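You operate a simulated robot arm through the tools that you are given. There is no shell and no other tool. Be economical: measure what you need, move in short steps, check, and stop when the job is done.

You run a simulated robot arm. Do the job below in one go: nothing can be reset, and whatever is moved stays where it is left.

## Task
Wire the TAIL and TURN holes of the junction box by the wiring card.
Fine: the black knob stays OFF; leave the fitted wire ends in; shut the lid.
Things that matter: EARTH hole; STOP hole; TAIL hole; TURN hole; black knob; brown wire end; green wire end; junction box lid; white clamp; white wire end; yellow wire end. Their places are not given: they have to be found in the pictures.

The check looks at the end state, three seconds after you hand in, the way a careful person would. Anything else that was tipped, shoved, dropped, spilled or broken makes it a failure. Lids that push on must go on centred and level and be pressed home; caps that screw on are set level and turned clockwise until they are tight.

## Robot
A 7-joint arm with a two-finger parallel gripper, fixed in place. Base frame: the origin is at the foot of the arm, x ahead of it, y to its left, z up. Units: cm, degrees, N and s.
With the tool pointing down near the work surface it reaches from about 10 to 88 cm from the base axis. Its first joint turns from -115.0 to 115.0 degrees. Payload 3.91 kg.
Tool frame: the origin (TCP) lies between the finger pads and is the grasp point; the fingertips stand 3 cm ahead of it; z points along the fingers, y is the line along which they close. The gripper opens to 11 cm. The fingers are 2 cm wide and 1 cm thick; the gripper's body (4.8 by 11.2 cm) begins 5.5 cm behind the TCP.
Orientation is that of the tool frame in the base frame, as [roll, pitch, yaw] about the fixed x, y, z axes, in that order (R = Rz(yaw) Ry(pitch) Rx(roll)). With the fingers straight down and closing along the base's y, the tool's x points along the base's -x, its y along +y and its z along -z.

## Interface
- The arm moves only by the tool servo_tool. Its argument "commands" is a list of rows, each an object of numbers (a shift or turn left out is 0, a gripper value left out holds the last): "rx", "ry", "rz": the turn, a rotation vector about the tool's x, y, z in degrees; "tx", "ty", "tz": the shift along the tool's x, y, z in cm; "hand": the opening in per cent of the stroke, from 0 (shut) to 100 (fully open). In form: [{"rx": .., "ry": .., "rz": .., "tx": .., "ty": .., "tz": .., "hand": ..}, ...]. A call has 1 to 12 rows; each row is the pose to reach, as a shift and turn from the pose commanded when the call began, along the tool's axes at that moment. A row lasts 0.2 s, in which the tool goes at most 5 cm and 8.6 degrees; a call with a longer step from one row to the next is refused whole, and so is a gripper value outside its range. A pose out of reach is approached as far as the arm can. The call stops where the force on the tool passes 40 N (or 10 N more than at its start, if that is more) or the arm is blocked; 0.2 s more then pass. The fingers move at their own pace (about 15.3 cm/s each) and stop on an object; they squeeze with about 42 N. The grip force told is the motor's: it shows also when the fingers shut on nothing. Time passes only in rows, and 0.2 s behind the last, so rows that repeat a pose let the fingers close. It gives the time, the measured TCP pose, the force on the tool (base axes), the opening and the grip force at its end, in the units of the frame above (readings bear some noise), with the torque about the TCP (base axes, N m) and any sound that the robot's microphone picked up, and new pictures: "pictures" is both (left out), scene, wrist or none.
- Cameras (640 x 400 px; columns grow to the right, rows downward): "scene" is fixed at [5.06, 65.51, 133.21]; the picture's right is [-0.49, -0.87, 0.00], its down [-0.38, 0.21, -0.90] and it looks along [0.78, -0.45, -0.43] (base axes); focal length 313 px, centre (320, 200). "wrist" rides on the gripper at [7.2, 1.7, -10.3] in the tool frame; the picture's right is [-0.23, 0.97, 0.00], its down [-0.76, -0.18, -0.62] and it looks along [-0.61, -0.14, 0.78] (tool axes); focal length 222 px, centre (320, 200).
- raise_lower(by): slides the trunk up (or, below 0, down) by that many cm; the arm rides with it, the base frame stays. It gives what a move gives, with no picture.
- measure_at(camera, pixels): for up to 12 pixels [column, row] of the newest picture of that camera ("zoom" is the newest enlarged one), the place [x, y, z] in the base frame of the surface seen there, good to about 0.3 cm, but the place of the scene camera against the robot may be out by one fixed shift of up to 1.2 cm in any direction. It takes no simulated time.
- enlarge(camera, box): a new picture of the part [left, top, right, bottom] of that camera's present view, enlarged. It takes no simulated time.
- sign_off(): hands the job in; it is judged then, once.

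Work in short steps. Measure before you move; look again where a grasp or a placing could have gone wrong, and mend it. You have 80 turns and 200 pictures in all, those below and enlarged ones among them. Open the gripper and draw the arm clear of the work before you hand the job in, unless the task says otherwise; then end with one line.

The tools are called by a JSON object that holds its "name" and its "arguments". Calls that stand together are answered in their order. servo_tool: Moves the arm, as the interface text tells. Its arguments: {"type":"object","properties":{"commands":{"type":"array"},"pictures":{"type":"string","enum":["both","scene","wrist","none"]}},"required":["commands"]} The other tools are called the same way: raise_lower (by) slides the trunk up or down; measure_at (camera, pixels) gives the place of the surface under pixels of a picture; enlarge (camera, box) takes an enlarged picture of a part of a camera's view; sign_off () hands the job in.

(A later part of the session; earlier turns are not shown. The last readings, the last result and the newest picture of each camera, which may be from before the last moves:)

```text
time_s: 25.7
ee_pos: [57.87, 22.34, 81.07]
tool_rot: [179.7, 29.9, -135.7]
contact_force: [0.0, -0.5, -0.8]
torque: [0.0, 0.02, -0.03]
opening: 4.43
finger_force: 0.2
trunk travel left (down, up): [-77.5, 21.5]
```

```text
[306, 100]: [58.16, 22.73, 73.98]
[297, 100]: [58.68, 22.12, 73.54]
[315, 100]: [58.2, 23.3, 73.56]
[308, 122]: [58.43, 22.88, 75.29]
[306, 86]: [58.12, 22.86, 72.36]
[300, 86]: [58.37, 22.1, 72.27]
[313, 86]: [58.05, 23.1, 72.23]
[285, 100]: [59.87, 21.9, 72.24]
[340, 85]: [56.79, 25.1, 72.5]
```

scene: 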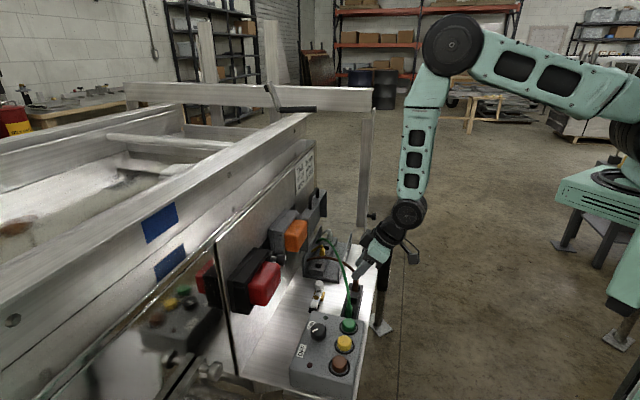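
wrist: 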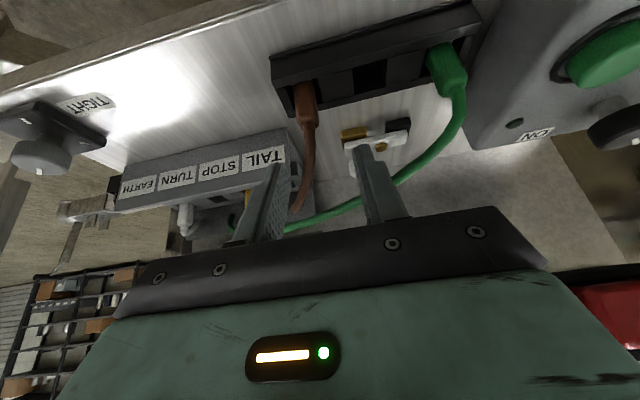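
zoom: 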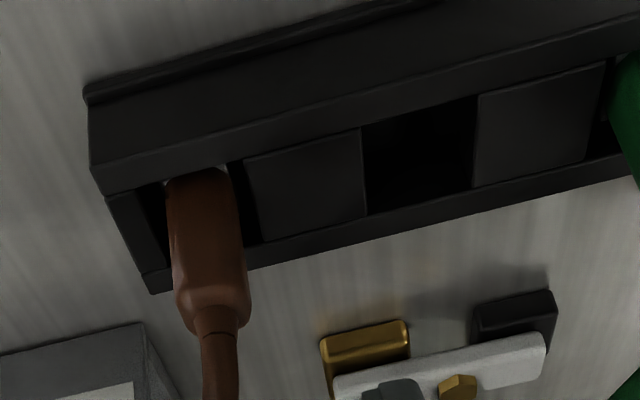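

Plug centre ≈(58.6,23.1), width ~1.3, well aligned. I descend straight down and grip.

{"name": "servo_tool", "arguments": {"commands": [{"tx": 0.8, "ty": -0.13, "tz": 1.6}, {"tx": 1.6, "ty": -0.13, "tz": 3.2}, {"tx": 2.1, "ty": -0.13, "tz": 4.1}, {"tx": 2.49, "ty": -0.13, "tz": 4.91}, {"tx": 2.49, "ty": -0.13, "tz": 4.91, "hand": 0}, {"tx": 2.49, "ty": -0.13, "tz": 4.91, "hand": 0}]}}

```text
time_s: 27.1
ee_pos: [58.03, 22.43, 75.59]
tool_rot: [179.8, 29.8, -135.8]
contact_force: [0.1, -0.2, 1.7]
torque: [-0.02, 0.01, -0.03]
opening: 1.48
finger_force: 42.5
trunk travel left (down, up): [-77.5, 21.5]
```

scene: 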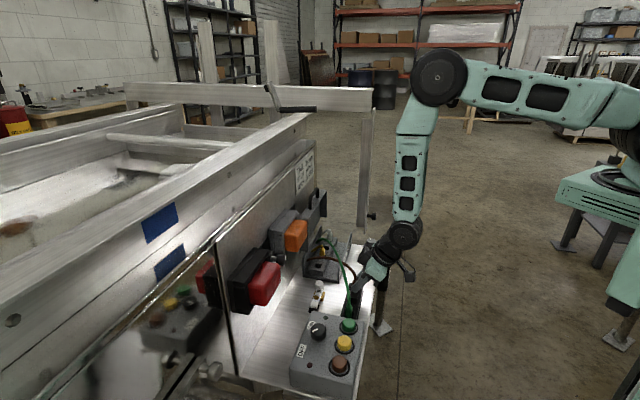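
wrist: 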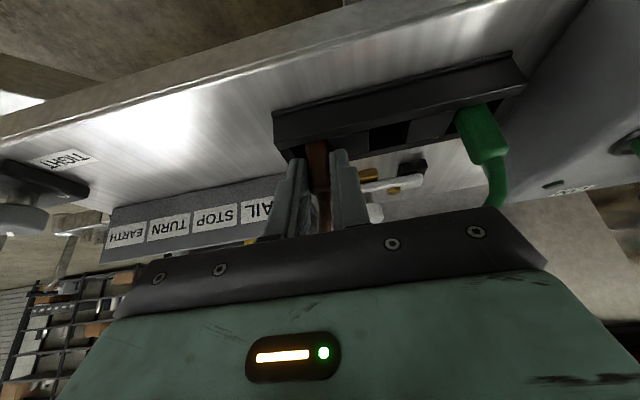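

Gripped at 1.48 cm. I lift 7 cm straight up.

{"name": "servo_tool", "arguments": {"commands": [{"tx": -0.5, "tz": -0.87}, {"tx": -1.0, "tz": -1.73}, {"tx": -1.75, "tz": -3.03}, {"tx": -2.5, "tz": -4.33}, {"tx": -3.5, "tz": -6.06}]}}

```text
time_s: 28.3
ee_pos: [58.03, 22.61, 82.52]
tool_rot: [179.8, 29.7, -135.7]
contact_force: [0.9, -0.5, -1.0]
torque: [-0.01, 0.04, 0.01]
opening: 1.47
finger_force: 41.8
trunk travel left (down, up): [-77.5, 21.5]
```

scene: 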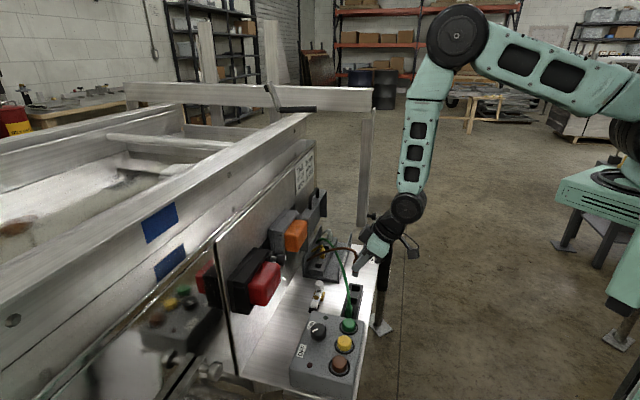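
wrist: 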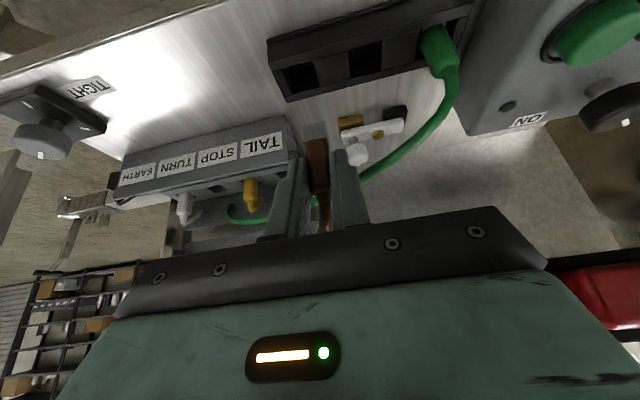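

The plug is out with its light tip at (312,130). I measure the tip and the holes.

{"name": "enlarge", "arguments": {"camera": "wrist", "box": [220, 100, 380, 240]}}

{"name": "enlarge", "arguments": {"camera": "scene", "box": [300, 225, 360, 285]}}

{"name": "measure_at", "arguments": {"camera": "wrist", "pixels": [[313, 125], [315, 131], [316, 137], [317, 150], [307, 130], [322, 130]]}}

```text
2.86 times, centred on (300, 170) of wrist
```

zoom: 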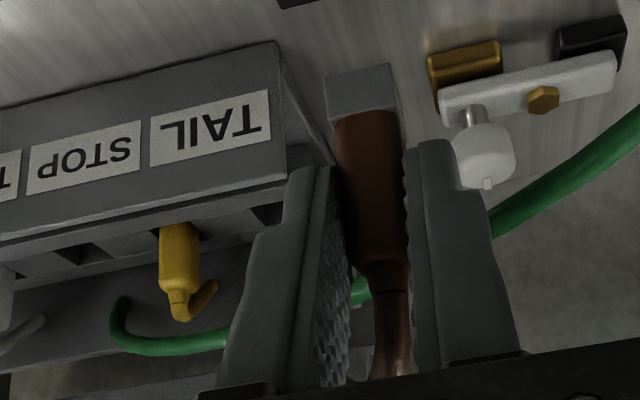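

```text
6.67 times, centred on (330, 255) of scene
```

zoom: 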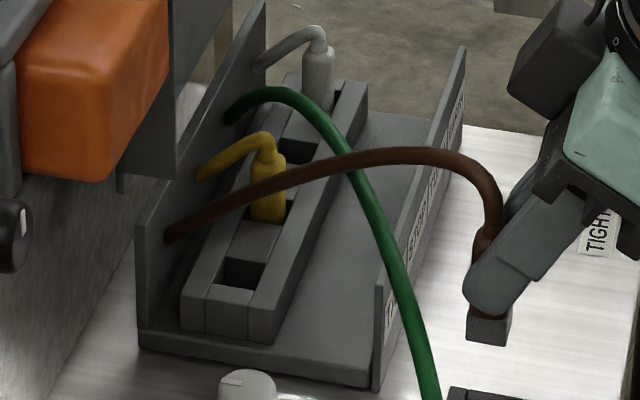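

```text
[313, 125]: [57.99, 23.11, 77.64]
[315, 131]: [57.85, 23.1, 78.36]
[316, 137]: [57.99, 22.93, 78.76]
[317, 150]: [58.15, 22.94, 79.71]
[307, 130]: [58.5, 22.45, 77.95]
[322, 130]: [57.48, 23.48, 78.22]
```

I use the scene zoom to measure hole rims, and the front wall's corner to calibrate the scene offset.

{"name": "measure_at", "arguments": {"camera": "zoom", "pixels": [[381, 285], [240, 262], [250, 288], [216, 284], [280, 265], [232, 310], [262, 240], [300, 150], [283, 140], [318, 90], [268, 190], [490, 325]]}}

{"name": "measure_at", "arguments": {"camera": "wrist", "pixels": [[299, 157], [292, 160], [250, 190], [250, 208], [183, 205], [183, 222]]}}

```text
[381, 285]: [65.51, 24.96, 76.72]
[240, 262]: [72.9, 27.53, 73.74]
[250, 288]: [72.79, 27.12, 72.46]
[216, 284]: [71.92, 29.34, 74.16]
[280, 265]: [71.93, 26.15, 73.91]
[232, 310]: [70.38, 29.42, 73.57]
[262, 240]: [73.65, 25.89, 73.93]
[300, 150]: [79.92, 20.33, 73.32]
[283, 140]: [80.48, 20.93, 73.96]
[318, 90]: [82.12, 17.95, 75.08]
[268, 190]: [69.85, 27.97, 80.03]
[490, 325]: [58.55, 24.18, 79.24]
```

```text
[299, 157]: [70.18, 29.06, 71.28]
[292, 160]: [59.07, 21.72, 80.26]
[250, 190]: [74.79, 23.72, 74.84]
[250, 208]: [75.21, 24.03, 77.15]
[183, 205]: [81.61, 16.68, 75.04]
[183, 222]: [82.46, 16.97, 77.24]
```

Plug spacing is 4.9 cm along the row, predicting TAIL at u≈30.3. I zoom further to confirm hole rim corners.

{"name": "enlarge", "arguments": {"camera": "scene", "box": [308, 248, 340, 278]}}

```text
13.33 times, centred on (324, 263) of scene
```

zoom: 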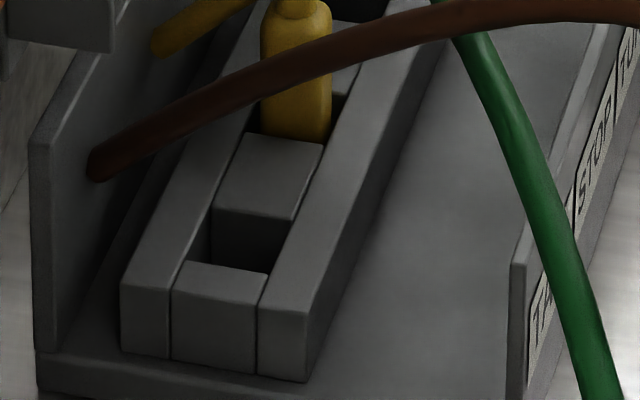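

Rim corners are clear: (187,262),(270,273),(295,220),(213,208). I measure just outside each edge on the top surfaces.

{"name": "measure_at", "arguments": {"camera": "zoom", "pixels": [[228, 272], [255, 210], [185, 250], [290, 260], [215, 285], [265, 140], [295, 110], [248, 175], [145, 290], [210, 200], [320, 215], [245, 240]]}}

```text
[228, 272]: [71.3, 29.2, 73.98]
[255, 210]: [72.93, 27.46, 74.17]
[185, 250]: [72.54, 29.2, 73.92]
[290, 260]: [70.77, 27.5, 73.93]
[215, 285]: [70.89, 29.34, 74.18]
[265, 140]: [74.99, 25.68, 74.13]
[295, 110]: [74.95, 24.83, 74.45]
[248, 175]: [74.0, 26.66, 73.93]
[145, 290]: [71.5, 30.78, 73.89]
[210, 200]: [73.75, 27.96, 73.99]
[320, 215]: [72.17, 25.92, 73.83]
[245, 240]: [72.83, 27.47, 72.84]
```

Combined estimate: TAIL hole centre u≈30.55, n≈70.65. I move to a hover 2 cm short in n, staying at this height, and look.

{"name": "servo_tool", "arguments": {"commands": [{"tx": -2.2, "ty": -1.6, "tz": 1.3}, {"tx": -4.5, "ty": -3.2, "tz": 2.6}, {"tx": -6.7, "ty": -4.8, "tz": 3.9}, {"tx": -9.0, "ty": -6.34, "tz": 5.2}, {"tx": -9.0, "ty": -6.34, "tz": 5.2}]}}

{"name": "enlarge", "arguments": {"camera": "wrist", "box": [200, 60, 400, 240]}}

{"name": "enlarge", "arguments": {"camera": "scene", "box": [290, 205, 370, 285]}}

```text
time_s: 29.5
ee_pos: [70.03, 25.41, 82.43]
tool_rot: [179.8, 29.8, -135.7]
contact_force: [0.1, 0.2, 0.6]
torque: [-0.03, -0.01, 0.0]
opening: 1.45
finger_force: 42.0
trunk travel left (down, up): [-77.5, 21.5]
```

scene: 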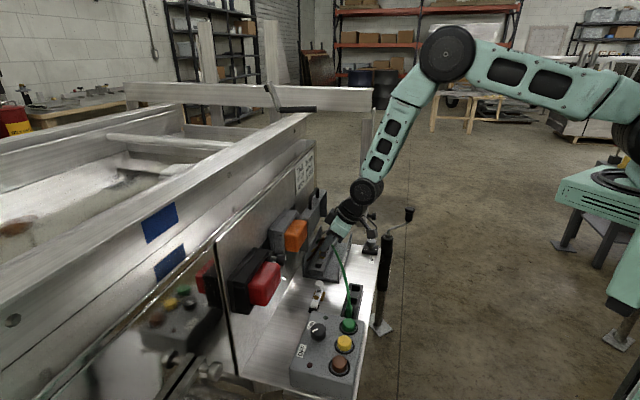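
wrist: 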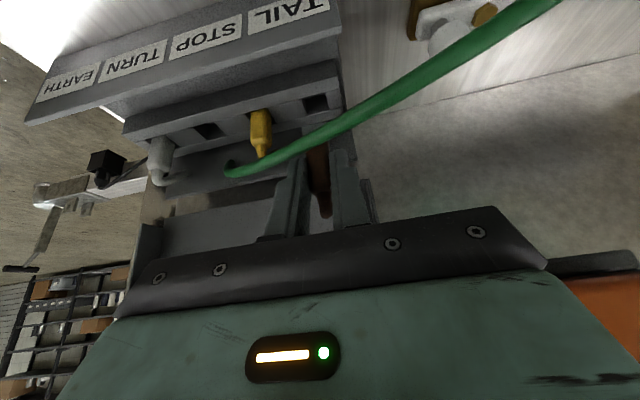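

```text
2.22 times, centred on (300, 150) of wrist
```

zoom: 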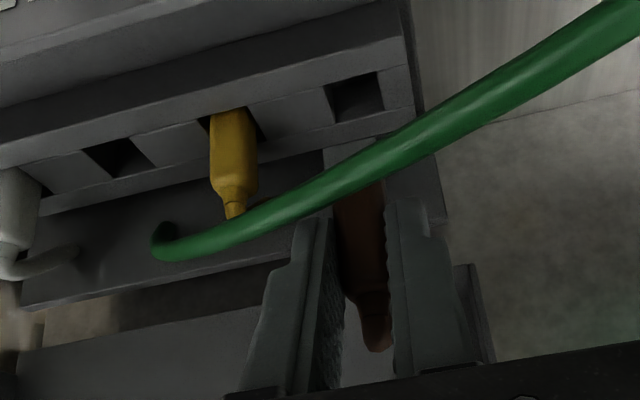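

```text
5.00 times, centred on (330, 245) of scene
```

zoom: 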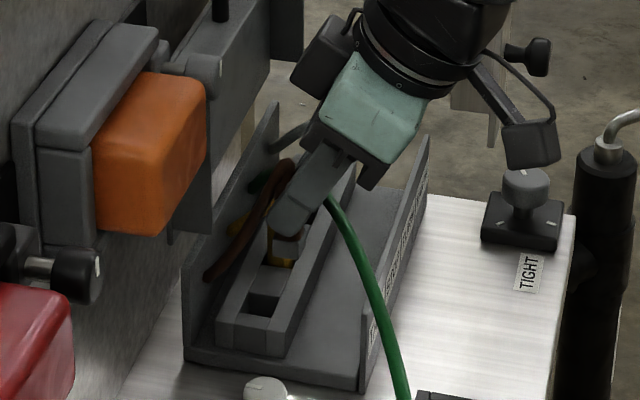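

The wrist view shows the TAIL hole at (316,102). I measure surfaces around TAIL and TURN holes.

{"name": "measure_at", "arguments": {"camera": "wrist", "pixels": [[332, 100], [301, 106], [312, 91], [320, 115], [222, 127], [195, 133], [205, 122], [212, 142], [316, 102], [262, 120], [317, 140], [318, 160]]}}

{"name": "enlarge", "arguments": {"camera": "wrist", "box": [270, 70, 350, 130]}}

```text
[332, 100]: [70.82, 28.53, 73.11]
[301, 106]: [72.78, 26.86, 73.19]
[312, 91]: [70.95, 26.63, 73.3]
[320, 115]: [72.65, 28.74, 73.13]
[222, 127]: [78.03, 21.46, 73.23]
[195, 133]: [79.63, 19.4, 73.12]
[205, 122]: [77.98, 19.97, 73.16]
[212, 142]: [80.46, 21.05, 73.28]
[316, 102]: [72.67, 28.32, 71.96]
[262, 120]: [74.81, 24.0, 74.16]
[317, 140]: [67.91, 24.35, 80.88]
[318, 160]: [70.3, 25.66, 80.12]
```

```text
6.67 times, centred on (310, 100) of wrist
```

zoom: 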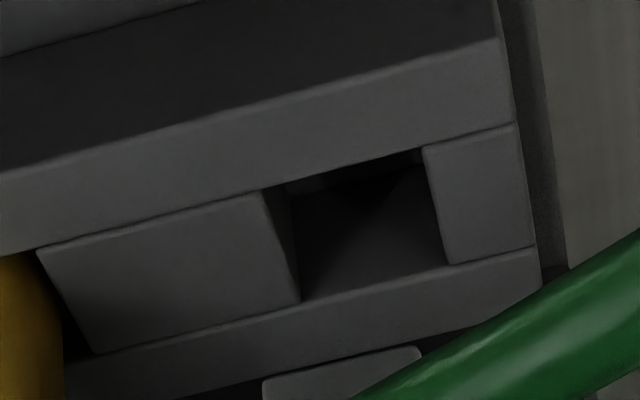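

TAIL hole: centre u≈30.36, n≈70.83, about 1.9 cm square. I shift over it and check the plug tip against the hole in an enlarged scene view.

{"name": "servo_tool", "arguments": {"commands": [{"tx": -0.87, "ty": 0.14, "tz": 0.5}, {"tx": -1.73, "ty": 0.28, "tz": 1.0}, {"tx": -1.48, "ty": 0.28, "tz": 1.43}, {"tx": -1.23, "ty": 0.28, "tz": 1.87}, {"tx": -1.23, "ty": 0.28, "tz": 1.87}]}}

{"name": "enlarge", "arguments": {"camera": "scene", "box": [304, 236, 344, 276]}}

{"name": "enlarge", "arguments": {"camera": "wrist", "box": [260, 60, 380, 160]}}

```text
time_s: 30.7
ee_pos: [71.31, 26.9, 81.5]
tool_rot: [179.9, 29.7, -135.7]
contact_force: [-0.4, -1.2, -0.4]
torque: [0.0, 0.0, -0.01]
opening: 1.46
finger_force: 42.3
trunk travel left (down, up): [-77.5, 21.5]
```

scene: 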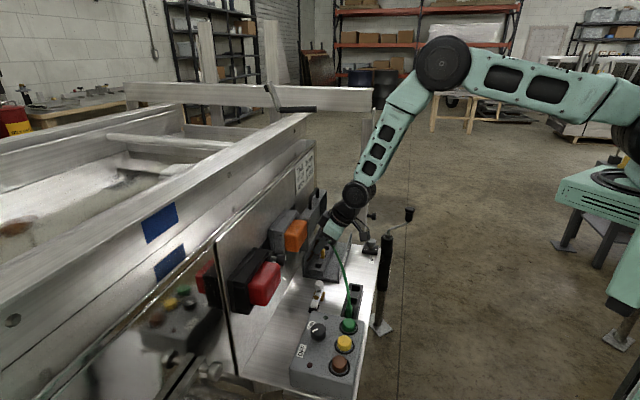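
wrist: 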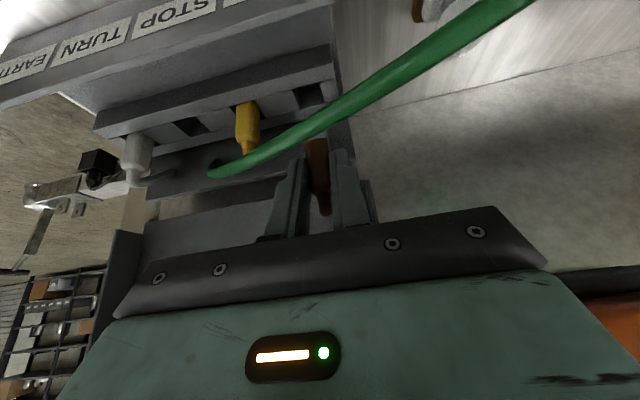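

```text
10.00 times, centred on (324, 256) of scene
```

zoom: 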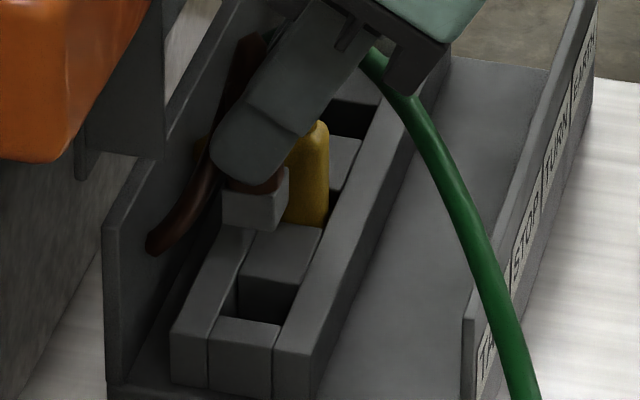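

```text
4.00 times, centred on (320, 110) of wrist
```

zoom: 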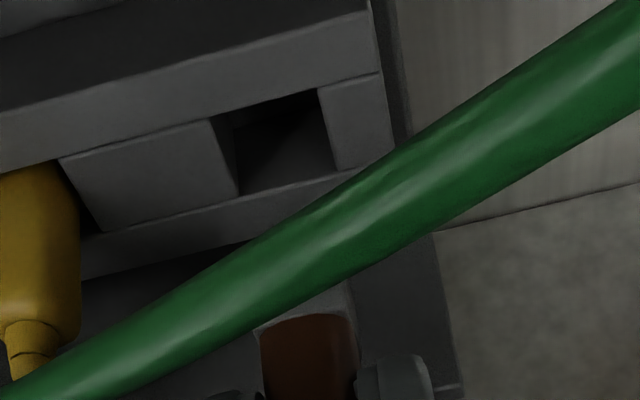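

I measure the plug tip faces in the scene view relative to the hole.

{"name": "measure_at", "arguments": {"camera": "scene", "pixels": [[317, 257], [315.5, 257], [318.5, 257.5], [320.4, 256], [320.3, 257.5], [317, 258.3], [316.5, 268.3], [319.5, 263.8], [322, 265.5], [314.5, 264]]}}

```text
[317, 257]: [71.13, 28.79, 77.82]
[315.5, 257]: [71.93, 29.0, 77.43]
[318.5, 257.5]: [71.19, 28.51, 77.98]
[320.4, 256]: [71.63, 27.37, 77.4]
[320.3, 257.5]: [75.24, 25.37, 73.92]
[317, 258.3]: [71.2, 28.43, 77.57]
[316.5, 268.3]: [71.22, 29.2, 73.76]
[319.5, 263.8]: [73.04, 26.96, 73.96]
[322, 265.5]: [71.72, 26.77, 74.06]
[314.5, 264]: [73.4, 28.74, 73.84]
```

Plug and hole agree to within ~0.2 cm. I lower 2.8 cm to just above the block and check.

{"name": "servo_tool", "arguments": {"commands": [{"tx": 0.5, "tz": 0.87}, {"tx": 1.0, "tz": 1.73}, {"tx": 1.4, "tz": 2.42}, {"tx": 1.4, "tz": 2.42}]}}

{"name": "enlarge", "arguments": {"camera": "scene", "box": [304, 236, 344, 276]}}

{"name": "enlarge", "arguments": {"camera": "wrist", "box": [260, 60, 380, 160]}}

```text
time_s: 31.7
ee_pos: [71.13, 26.89, 78.64]
tool_rot: [179.7, 29.8, -135.7]
contact_force: [-0.3, -0.5, 0.3]
torque: [0.04, 0.02, 0.0]
opening: 1.46
finger_force: 42.1
trunk travel left (down, up): [-77.5, 21.5]
```

scene: 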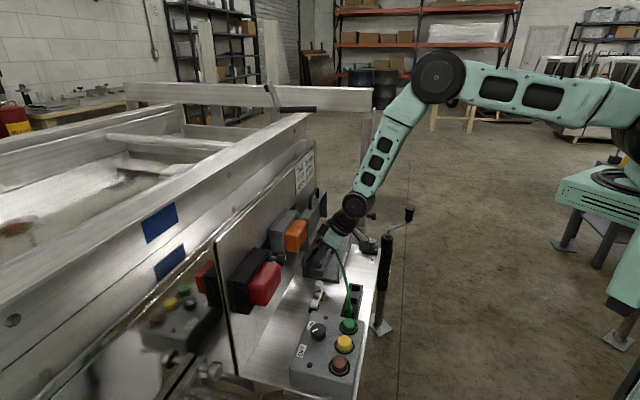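
wrist: 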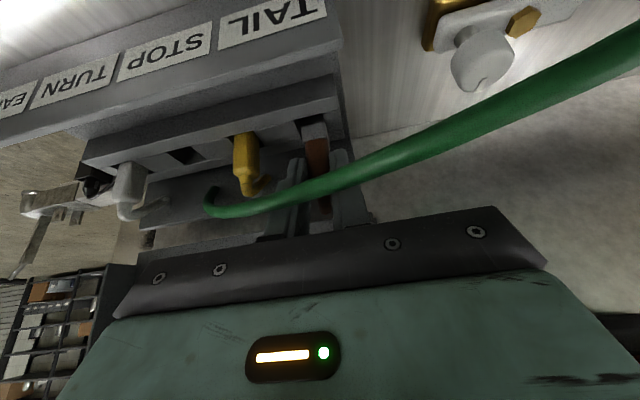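

```text
10.00 times, centred on (324, 256) of scene
```

zoom: 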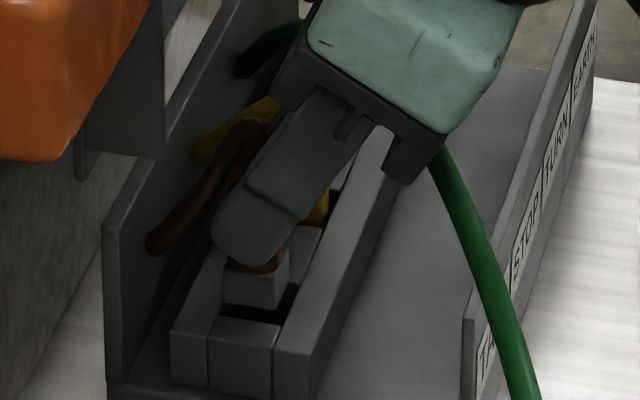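

```text
4.00 times, centred on (320, 110) of wrist
```

zoom: 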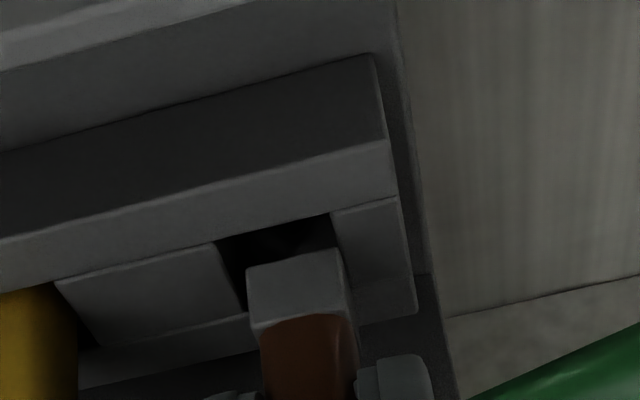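

The tip sits close to the −u side of the hole; I shift 0.13 cm along +u and a hair +n, then lower 1 cm carefully.

{"name": "servo_tool", "arguments": {"commands": [{"tx": -0.04, "ty": -0.13, "tz": 0.03}, {"tx": 0.21, "ty": -0.13, "tz": 0.46}, {"tx": 0.46, "ty": -0.13, "tz": 0.89}, {"tx": 0.46, "ty": -0.13, "tz": 0.89}]}}

{"name": "enlarge", "arguments": {"camera": "wrist", "box": [260, 60, 380, 160]}}

```text
time_s: 32.7
ee_pos: [71.42, 26.74, 77.61]
tool_rot: [179.8, 29.7, -135.7]
contact_force: [0.5, 0.3, 0.3]
torque: [0.02, 0.0, -0.02]
opening: 1.47
finger_force: 41.3
trunk travel left (down, up): [-77.5, 21.5]
```

scene: 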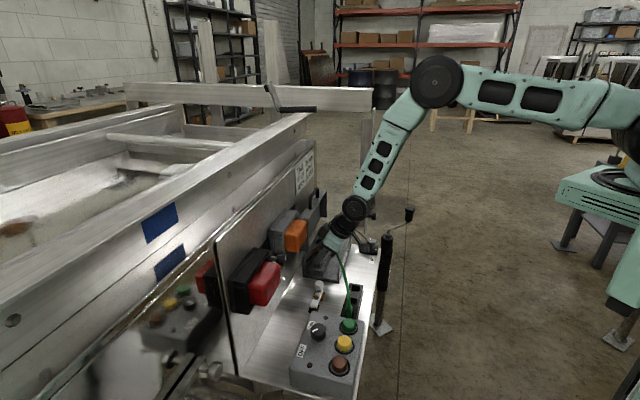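
wrist: 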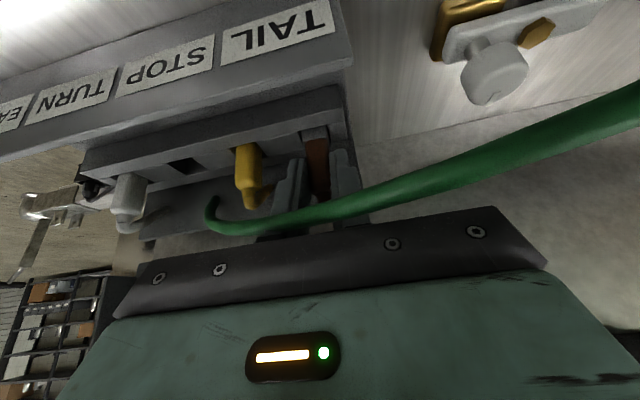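

```text
4.00 times, centred on (320, 110) of wrist
```

zoom: 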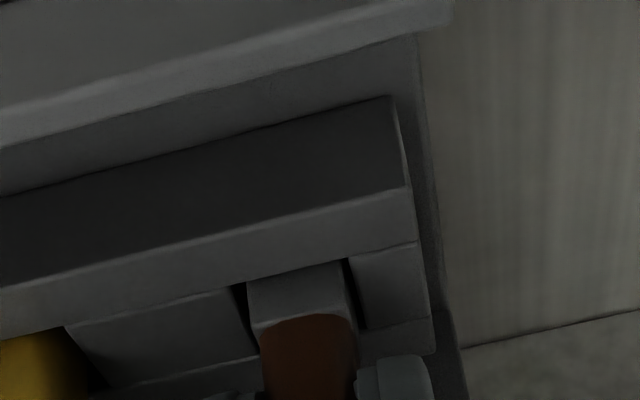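

The tip is entering with even gaps both sides and no force. I press down further.

{"name": "servo_tool", "arguments": {"commands": [{"tx": 0.25, "tz": 0.43}, {"tx": 0.5, "tz": 0.87}, {"tx": 0.75, "tz": 1.3}, {"tx": 0.9, "tz": 1.56}, {"tx": 1.0, "tz": 1.73}]}}

{"name": "enlarge", "arguments": {"camera": "wrist", "box": [260, 60, 380, 160]}}

{"name": "enlarge", "arguments": {"camera": "scene", "box": [304, 236, 344, 276]}}

```text
time_s: 33.9
ee_pos: [71.41, 26.84, 76.39]
tool_rot: [179.8, 30.0, -135.7]
contact_force: [-15.5, -13.4, 28.1]
torque: [-0.4, 0.34, -0.01]
opening: 1.46
finger_force: 41.8
trunk travel left (down, up): [-77.5, 21.5]
stopped in row 5: the force on the tool passed its limit at 45 N (the readings are from after the stop); the commanded pose is now the measured one
```

scene: 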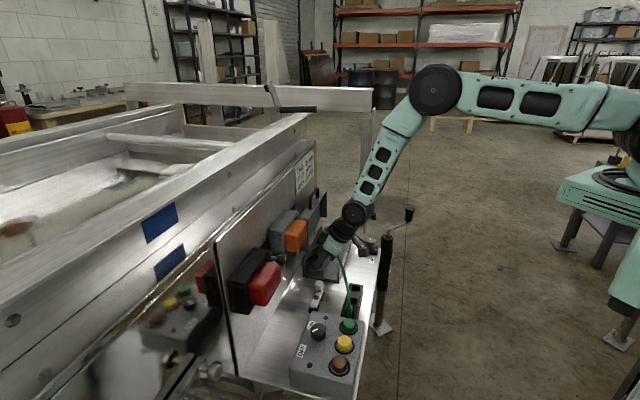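
wrist: 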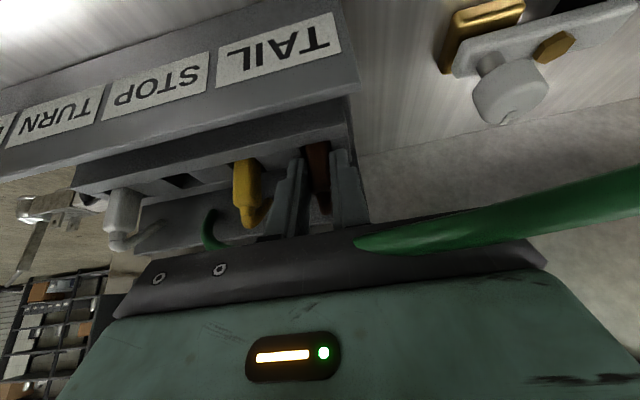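

```text
4.00 times, centred on (320, 110) of wrist
```

zoom: 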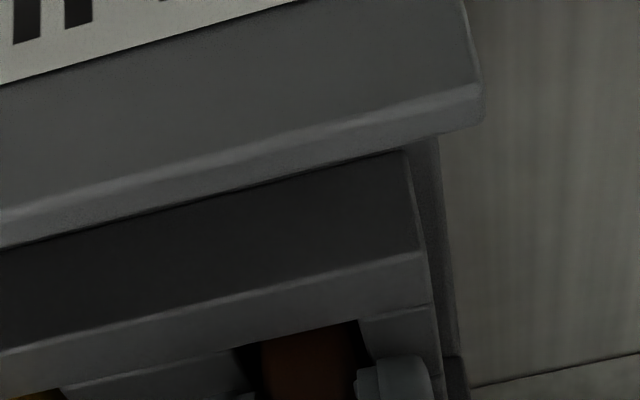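

```text
10.00 times, centred on (324, 256) of scene
```

zoom: 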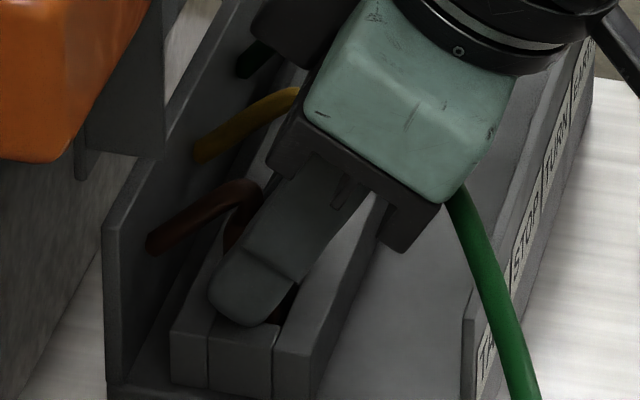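

The plug stopped at about the hole's floor depth. I release and withdraw along the fingers, then inspect.

{"name": "servo_tool", "arguments": {"commands": [{"hand": 28}, {"hand": 28}, {"hand": 28}, {"tz": -1.5}, {"tz": -4}, {"tz": -8}, {"tz": -10}, {"tz": -10}]}}

{"name": "enlarge", "arguments": {"camera": "wrist", "box": [160, 60, 360, 220]}}

{"name": "enlarge", "arguments": {"camera": "scene", "box": [300, 225, 350, 275]}}

```text
time_s: 35.7
ee_pos: [67.92, 23.2, 84.73]
tool_rot: [179.8, 30.0, -135.6]
contact_force: [0.2, -0.3, -0.2]
torque: [0.01, 0.02, 0.0]
opening: 3.09
finger_force: 0.0
trunk travel left (down, up): [-77.5, 21.5]
```

scene: 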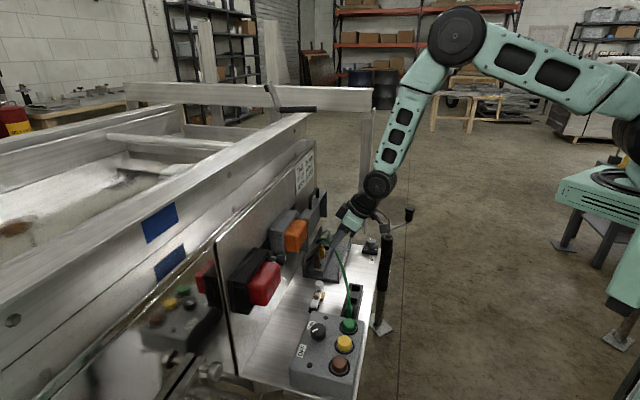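
wrist: 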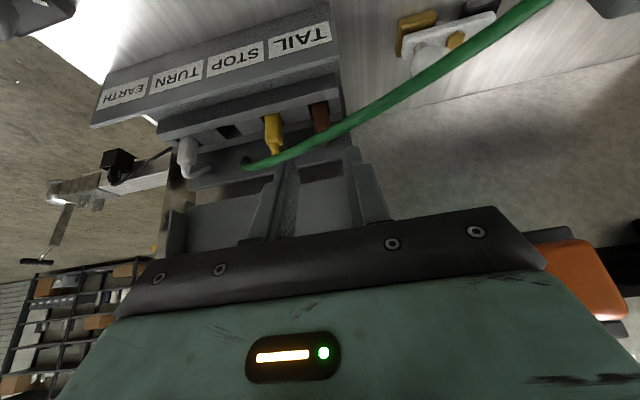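

```text
2.50 times, centred on (260, 140) of wrist
```

zoom: 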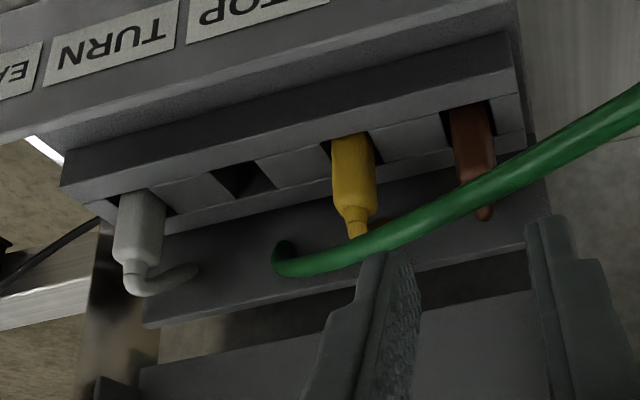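

```text
8.00 times, centred on (325, 250) of scene
```

zoom: 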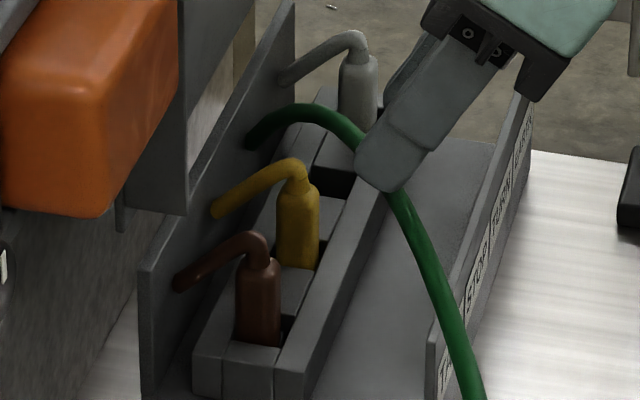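

Brown sits in TAIL just like yellow in STOP. Now I move above the green plug in the rack.

{"name": "servo_tool", "arguments": {"commands": [{"tx": 1.39, "ty": 3.24, "tz": -0.64}, {"tx": 2.77, "ty": 6.48, "tz": -1.28}, {"tx": 4.16, "ty": 9.72, "tz": -1.92}, {"tx": 5.54, "ty": 12.96, "tz": -2.56}, {"tx": 6.93, "ty": 16.2, "tz": -3.2}, {"tx": 6.93, "ty": 16.2, "tz": -3.2}]}}

{"name": "enlarge", "arguments": {"camera": "wrist", "box": [240, 20, 400, 160]}}

```text
time_s: 37.1
ee_pos: [51.02, 29.56, 84.04]
tool_rot: [179.8, 30.0, -135.8]
contact_force: [-1.0, -0.1, -0.2]
torque: [0.0, -0.02, 0.03]
opening: 3.07
finger_force: 0.1
trunk travel left (down, up): [-77.5, 21.5]
```

scene: 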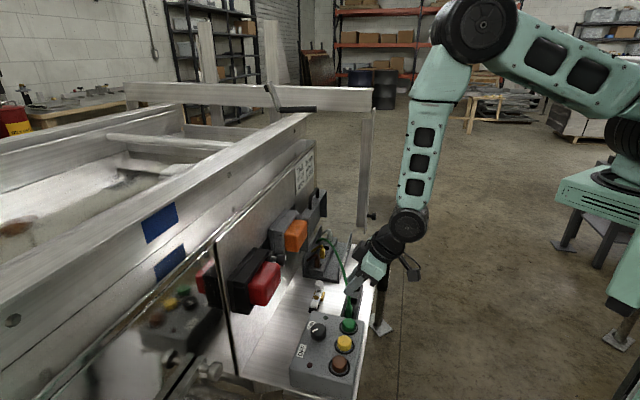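
wrist: 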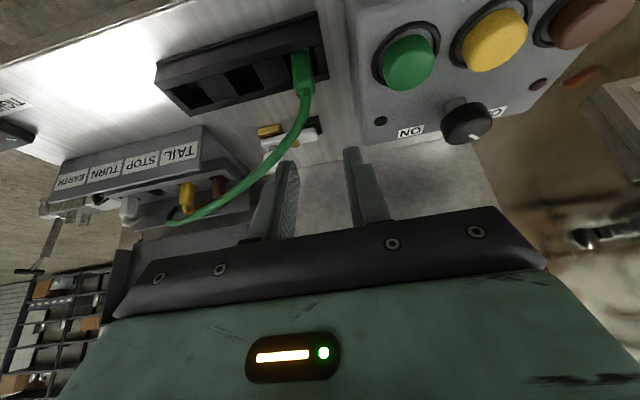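

```text
2.86 times, centred on (320, 90) of wrist
```

zoom: 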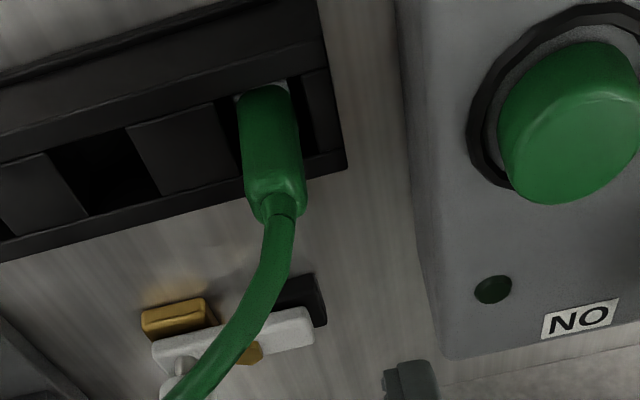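

I measure the green plug's edges and the control box's near edge.

{"name": "measure_at", "arguments": {"camera": "zoom", "pixels": [[270, 150], [248, 150], [296, 150], [268, 120], [246, 120], [290, 120], [275, 195], [325, 150], [425, 250], [415, 120], [480, 220], [200, 160]]}}

```text
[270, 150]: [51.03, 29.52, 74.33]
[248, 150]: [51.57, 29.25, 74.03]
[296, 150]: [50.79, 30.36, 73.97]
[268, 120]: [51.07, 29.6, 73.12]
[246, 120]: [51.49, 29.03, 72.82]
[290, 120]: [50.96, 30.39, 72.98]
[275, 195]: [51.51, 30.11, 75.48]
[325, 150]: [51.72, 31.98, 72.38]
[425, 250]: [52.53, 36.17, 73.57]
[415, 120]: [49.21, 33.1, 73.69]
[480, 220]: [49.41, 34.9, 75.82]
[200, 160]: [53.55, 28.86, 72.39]
```

Green plug centre u≈14.43, already aligned. I descend vertically and grip.

{"name": "servo_tool", "arguments": {"commands": [{"tx": 1.2, "tz": 1.8}, {"tx": 2.4, "tz": 3.6}, {"tx": 3.5, "tz": 5.5}, {"tx": 4.1, "tz": 6.6}, {"tx": 4.45, "tz": 7.18}, {"tx": 4.45, "tz": 7.18, "hand": 0}, {"tx": 4.45, "tz": 7.18, "hand": 0}]}}

```text
time_s: 38.7
ee_pos: [50.99, 29.59, 75.7]
tool_rot: [179.8, 30.1, -135.6]
contact_force: [0.4, 0.1, 0.4]
torque: [0.01, 0.0, 0.0]
opening: 1.46
finger_force: 42.0
trunk travel left (down, up): [-77.5, 21.5]
```

scene: 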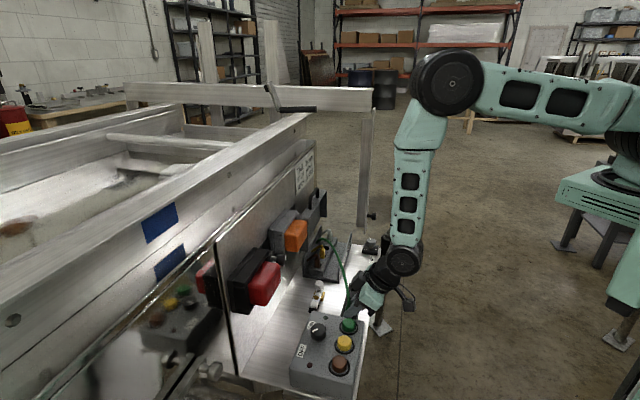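
wrist: 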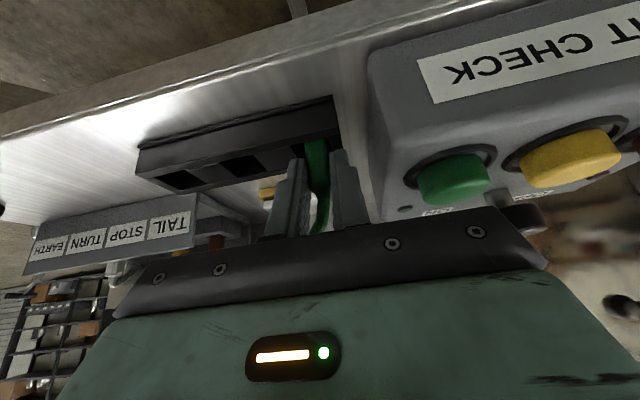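

Gripped. I lift clear then carry it to a hover in front of the TURN hole.

{"name": "servo_tool", "arguments": {"commands": [{"tx": -0.6, "tz": -1.04}, {"tx": -1.5, "tz": -2.6}, {"tx": -2.6, "tz": -4.5}, {"tx": -3.6, "tz": -6.24}, {"tx": -4.9, "ty": -4.3, "tz": -5.5}, {"tx": -6.15, "ty": -8.66, "tz": -4.77}, {"tx": -7.43, "ty": -13.0, "tz": -4.03}, {"tx": -8.7, "ty": -17.3, "tz": -3.3}, {"tx": -9.98, "ty": -21.7, "tz": -2.56}, {"tx": -11.26, "ty": -26.0, "tz": -1.82}, {"tx": -11.26, "ty": -26.0, "tz": -1.82}]}}

{"name": "enlarge", "arguments": {"camera": "wrist", "box": [240, 40, 400, 160]}}

```text
time_s: 41.1
ee_pos: [75.82, 17.08, 82.95]
tool_rot: [179.8, 30.0, -135.7]
contact_force: [0.4, 0.0, -0.2]
torque: [-0.03, 0.03, 0.02]
opening: 1.47
finger_force: 42.2
trunk travel left (down, up): [-77.5, 21.5]
```

scene: 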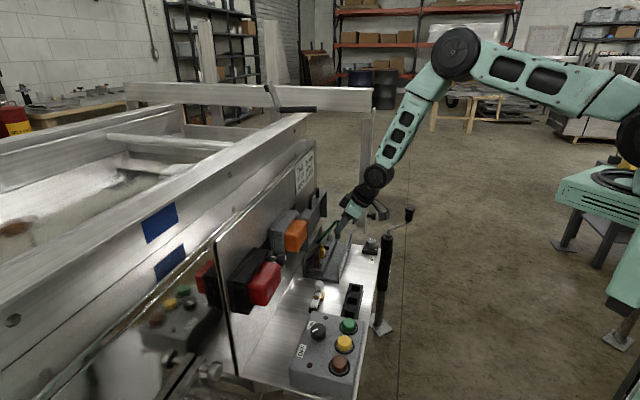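
wrist: 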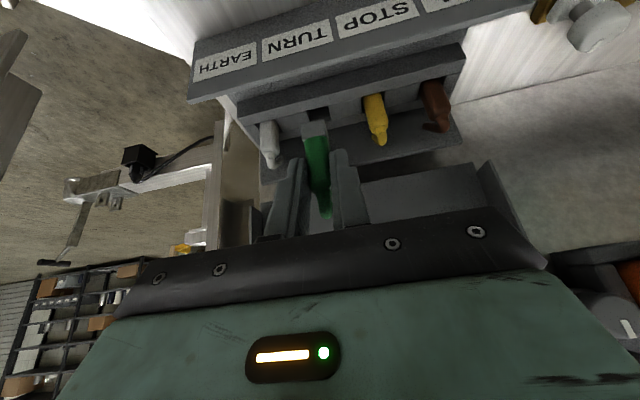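

```text
3.33 times, centred on (320, 100) of wrist
```

zoom: 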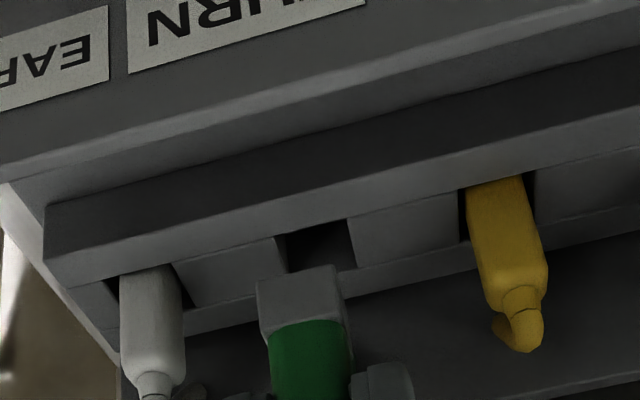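

Now I move over the TURN hole and lower to just above the block.

{"name": "servo_tool", "arguments": {"commands": [{"tx": -1.44, "ty": 0.15, "tz": 1.41}, {"tx": -2.88, "ty": 0.29, "tz": 2.82}, {"tx": -2.3, "ty": 0.29, "tz": 3.8}, {"tx": -1.7, "ty": 0.29, "tz": 4.8}, {"tx": -1.2, "ty": 0.29, "tz": 5.72}, {"tx": -1.2, "ty": 0.29, "tz": 5.72}]}}

{"name": "enlarge", "arguments": {"camera": "wrist", "box": [260, 60, 380, 160]}}

{"name": "enlarge", "arguments": {"camera": "scene", "box": [312, 222, 352, 262]}}

```text
time_s: 42.5
ee_pos: [78.18, 20.15, 78.51]
tool_rot: [179.8, 30.2, -135.7]
contact_force: [0.5, -1.2, 0.7]
torque: [-0.02, 0.01, -0.02]
opening: 1.47
finger_force: 42.1
trunk travel left (down, up): [-77.5, 21.5]
```

scene: 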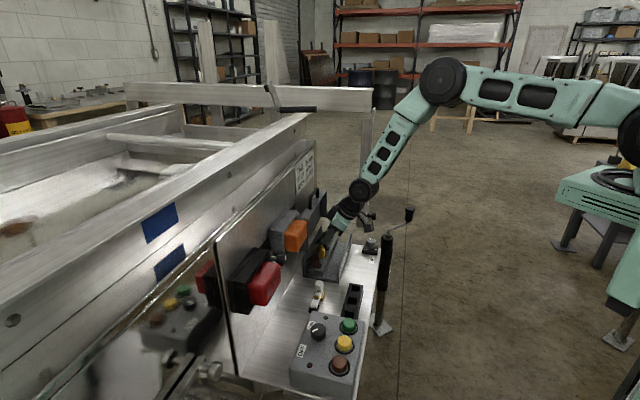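
wrist: 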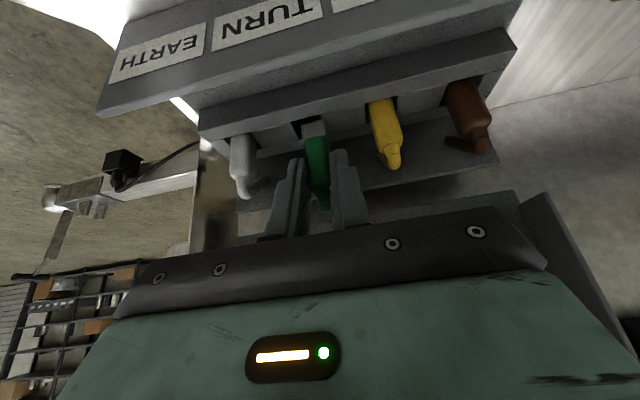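

```text
4.00 times, centred on (320, 110) of wrist
```

zoom: 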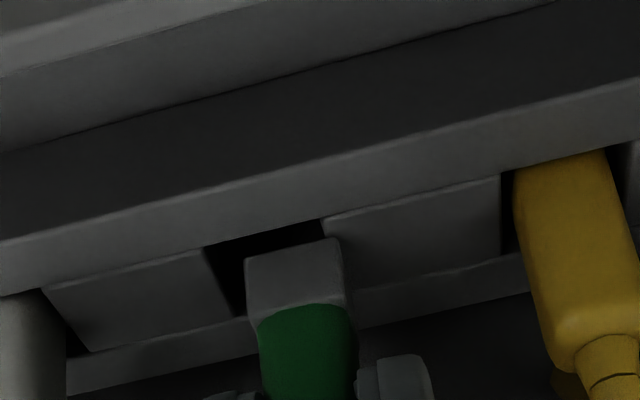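

```text
10.00 times, centred on (332, 242) of scene
```

zoom: 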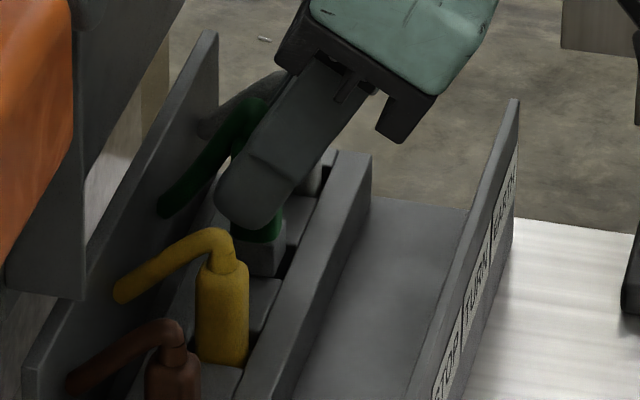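

Compared with the brown case, I need about +0.26 cm along u and +0.13 in n. I apply that and lower 1 cm.

{"name": "servo_tool", "arguments": {"commands": [{"tx": -0.11, "ty": -0.26, "tz": 0.07}, {"tx": -0.11, "ty": -0.26, "tz": 0.07}, {"tx": 0.14, "ty": -0.26, "tz": 0.5}, {"tx": 0.39, "ty": -0.26, "tz": 0.93}, {"tx": 0.39, "ty": -0.26, "tz": 0.93}]}}

{"name": "enlarge", "arguments": {"camera": "wrist", "box": [260, 60, 380, 160]}}

{"name": "enlarge", "arguments": {"camera": "scene", "box": [312, 222, 352, 262]}}

```text
time_s: 43.7
ee_pos: [78.39, 20.06, 77.37]
tool_rot: [179.8, 30.0, -135.7]
contact_force: [-0.4, -1.0, -0.7]
torque: [-0.07, 0.07, 0.01]
opening: 1.48
finger_force: 42.4
trunk travel left (down, up): [-77.5, 21.5]
```

scene: 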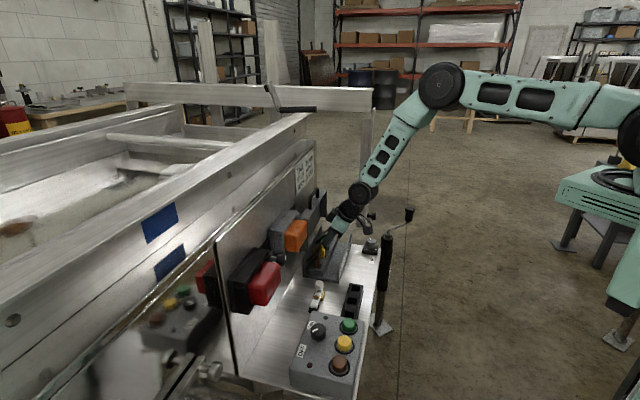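
wrist: 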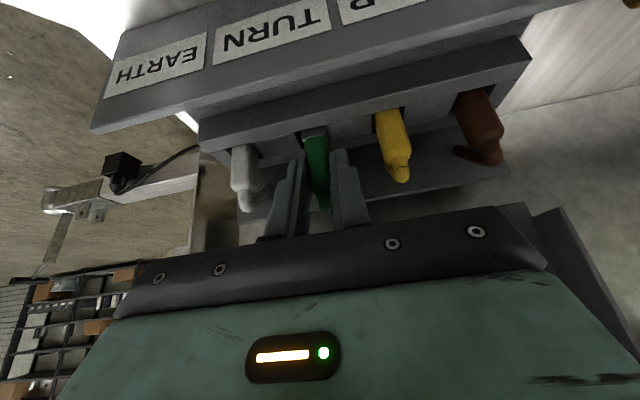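

```text
4.00 times, centred on (320, 110) of wrist
```

zoom: 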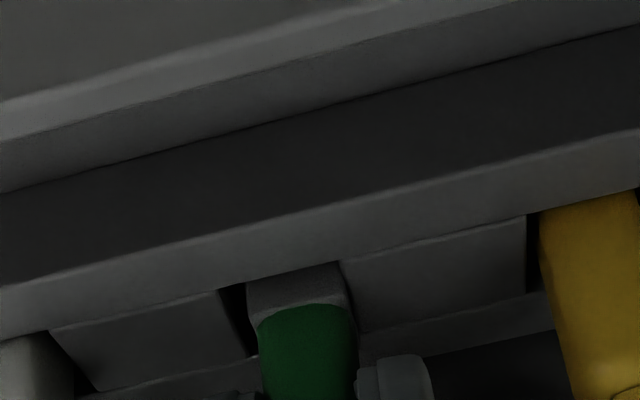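

```text
10.00 times, centred on (332, 242) of scene
```

zoom: 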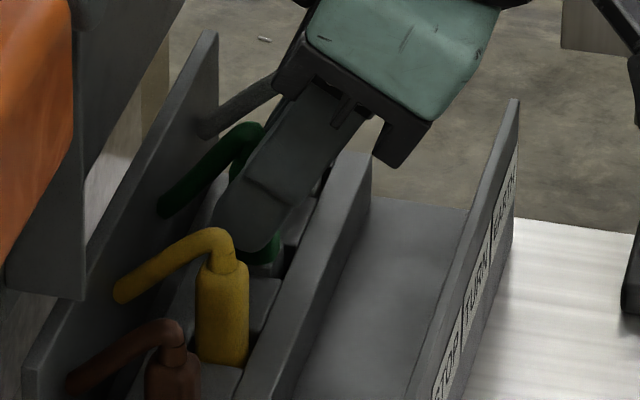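

The tip is in, tight to the right side; I shift 0.12 cm more along +u and press down.

{"name": "servo_tool", "arguments": {"commands": [{"ty": -0.13}, {"tx": 0.25, "ty": -0.13, "tz": 0.43}, {"tx": 0.45, "ty": -0.13, "tz": 0.78}, {"tx": 0.6, "ty": -0.13, "tz": 1.04}, {"tx": 0.75, "ty": -0.13, "tz": 1.3}]}}

{"name": "enlarge", "arguments": {"camera": "scene", "box": [312, 222, 352, 262]}}

```text
time_s: 44.9
ee_pos: [78.56, 20.02, 76.3]
tool_rot: [179.9, 30.4, -135.6]
contact_force: [-10.1, -5.2, 31.3]
torque: [0.05, 0.12, 0.08]
opening: 1.47
finger_force: 41.7
trunk travel left (down, up): [-77.5, 21.5]
```

scene: 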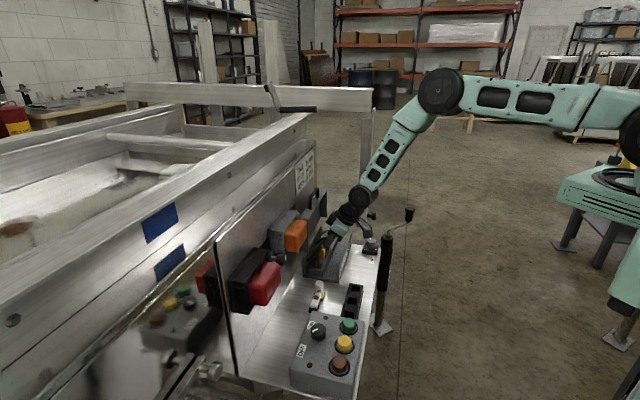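
wrist: 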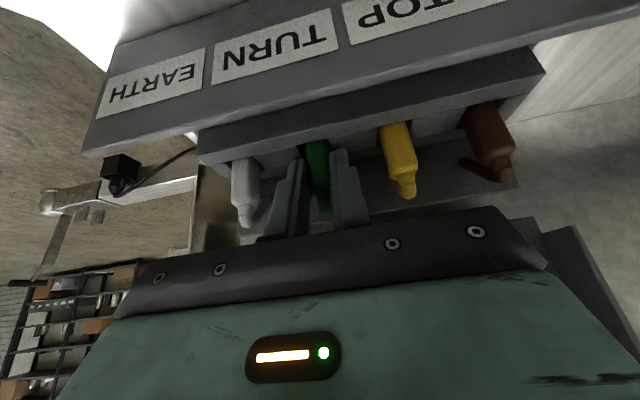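

```text
10.00 times, centred on (332, 242) of scene
```

zoom: 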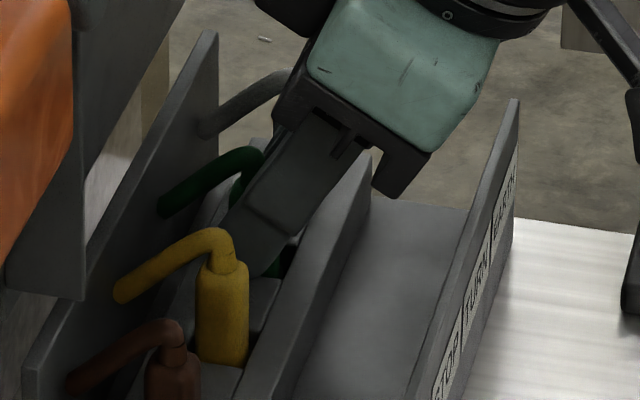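

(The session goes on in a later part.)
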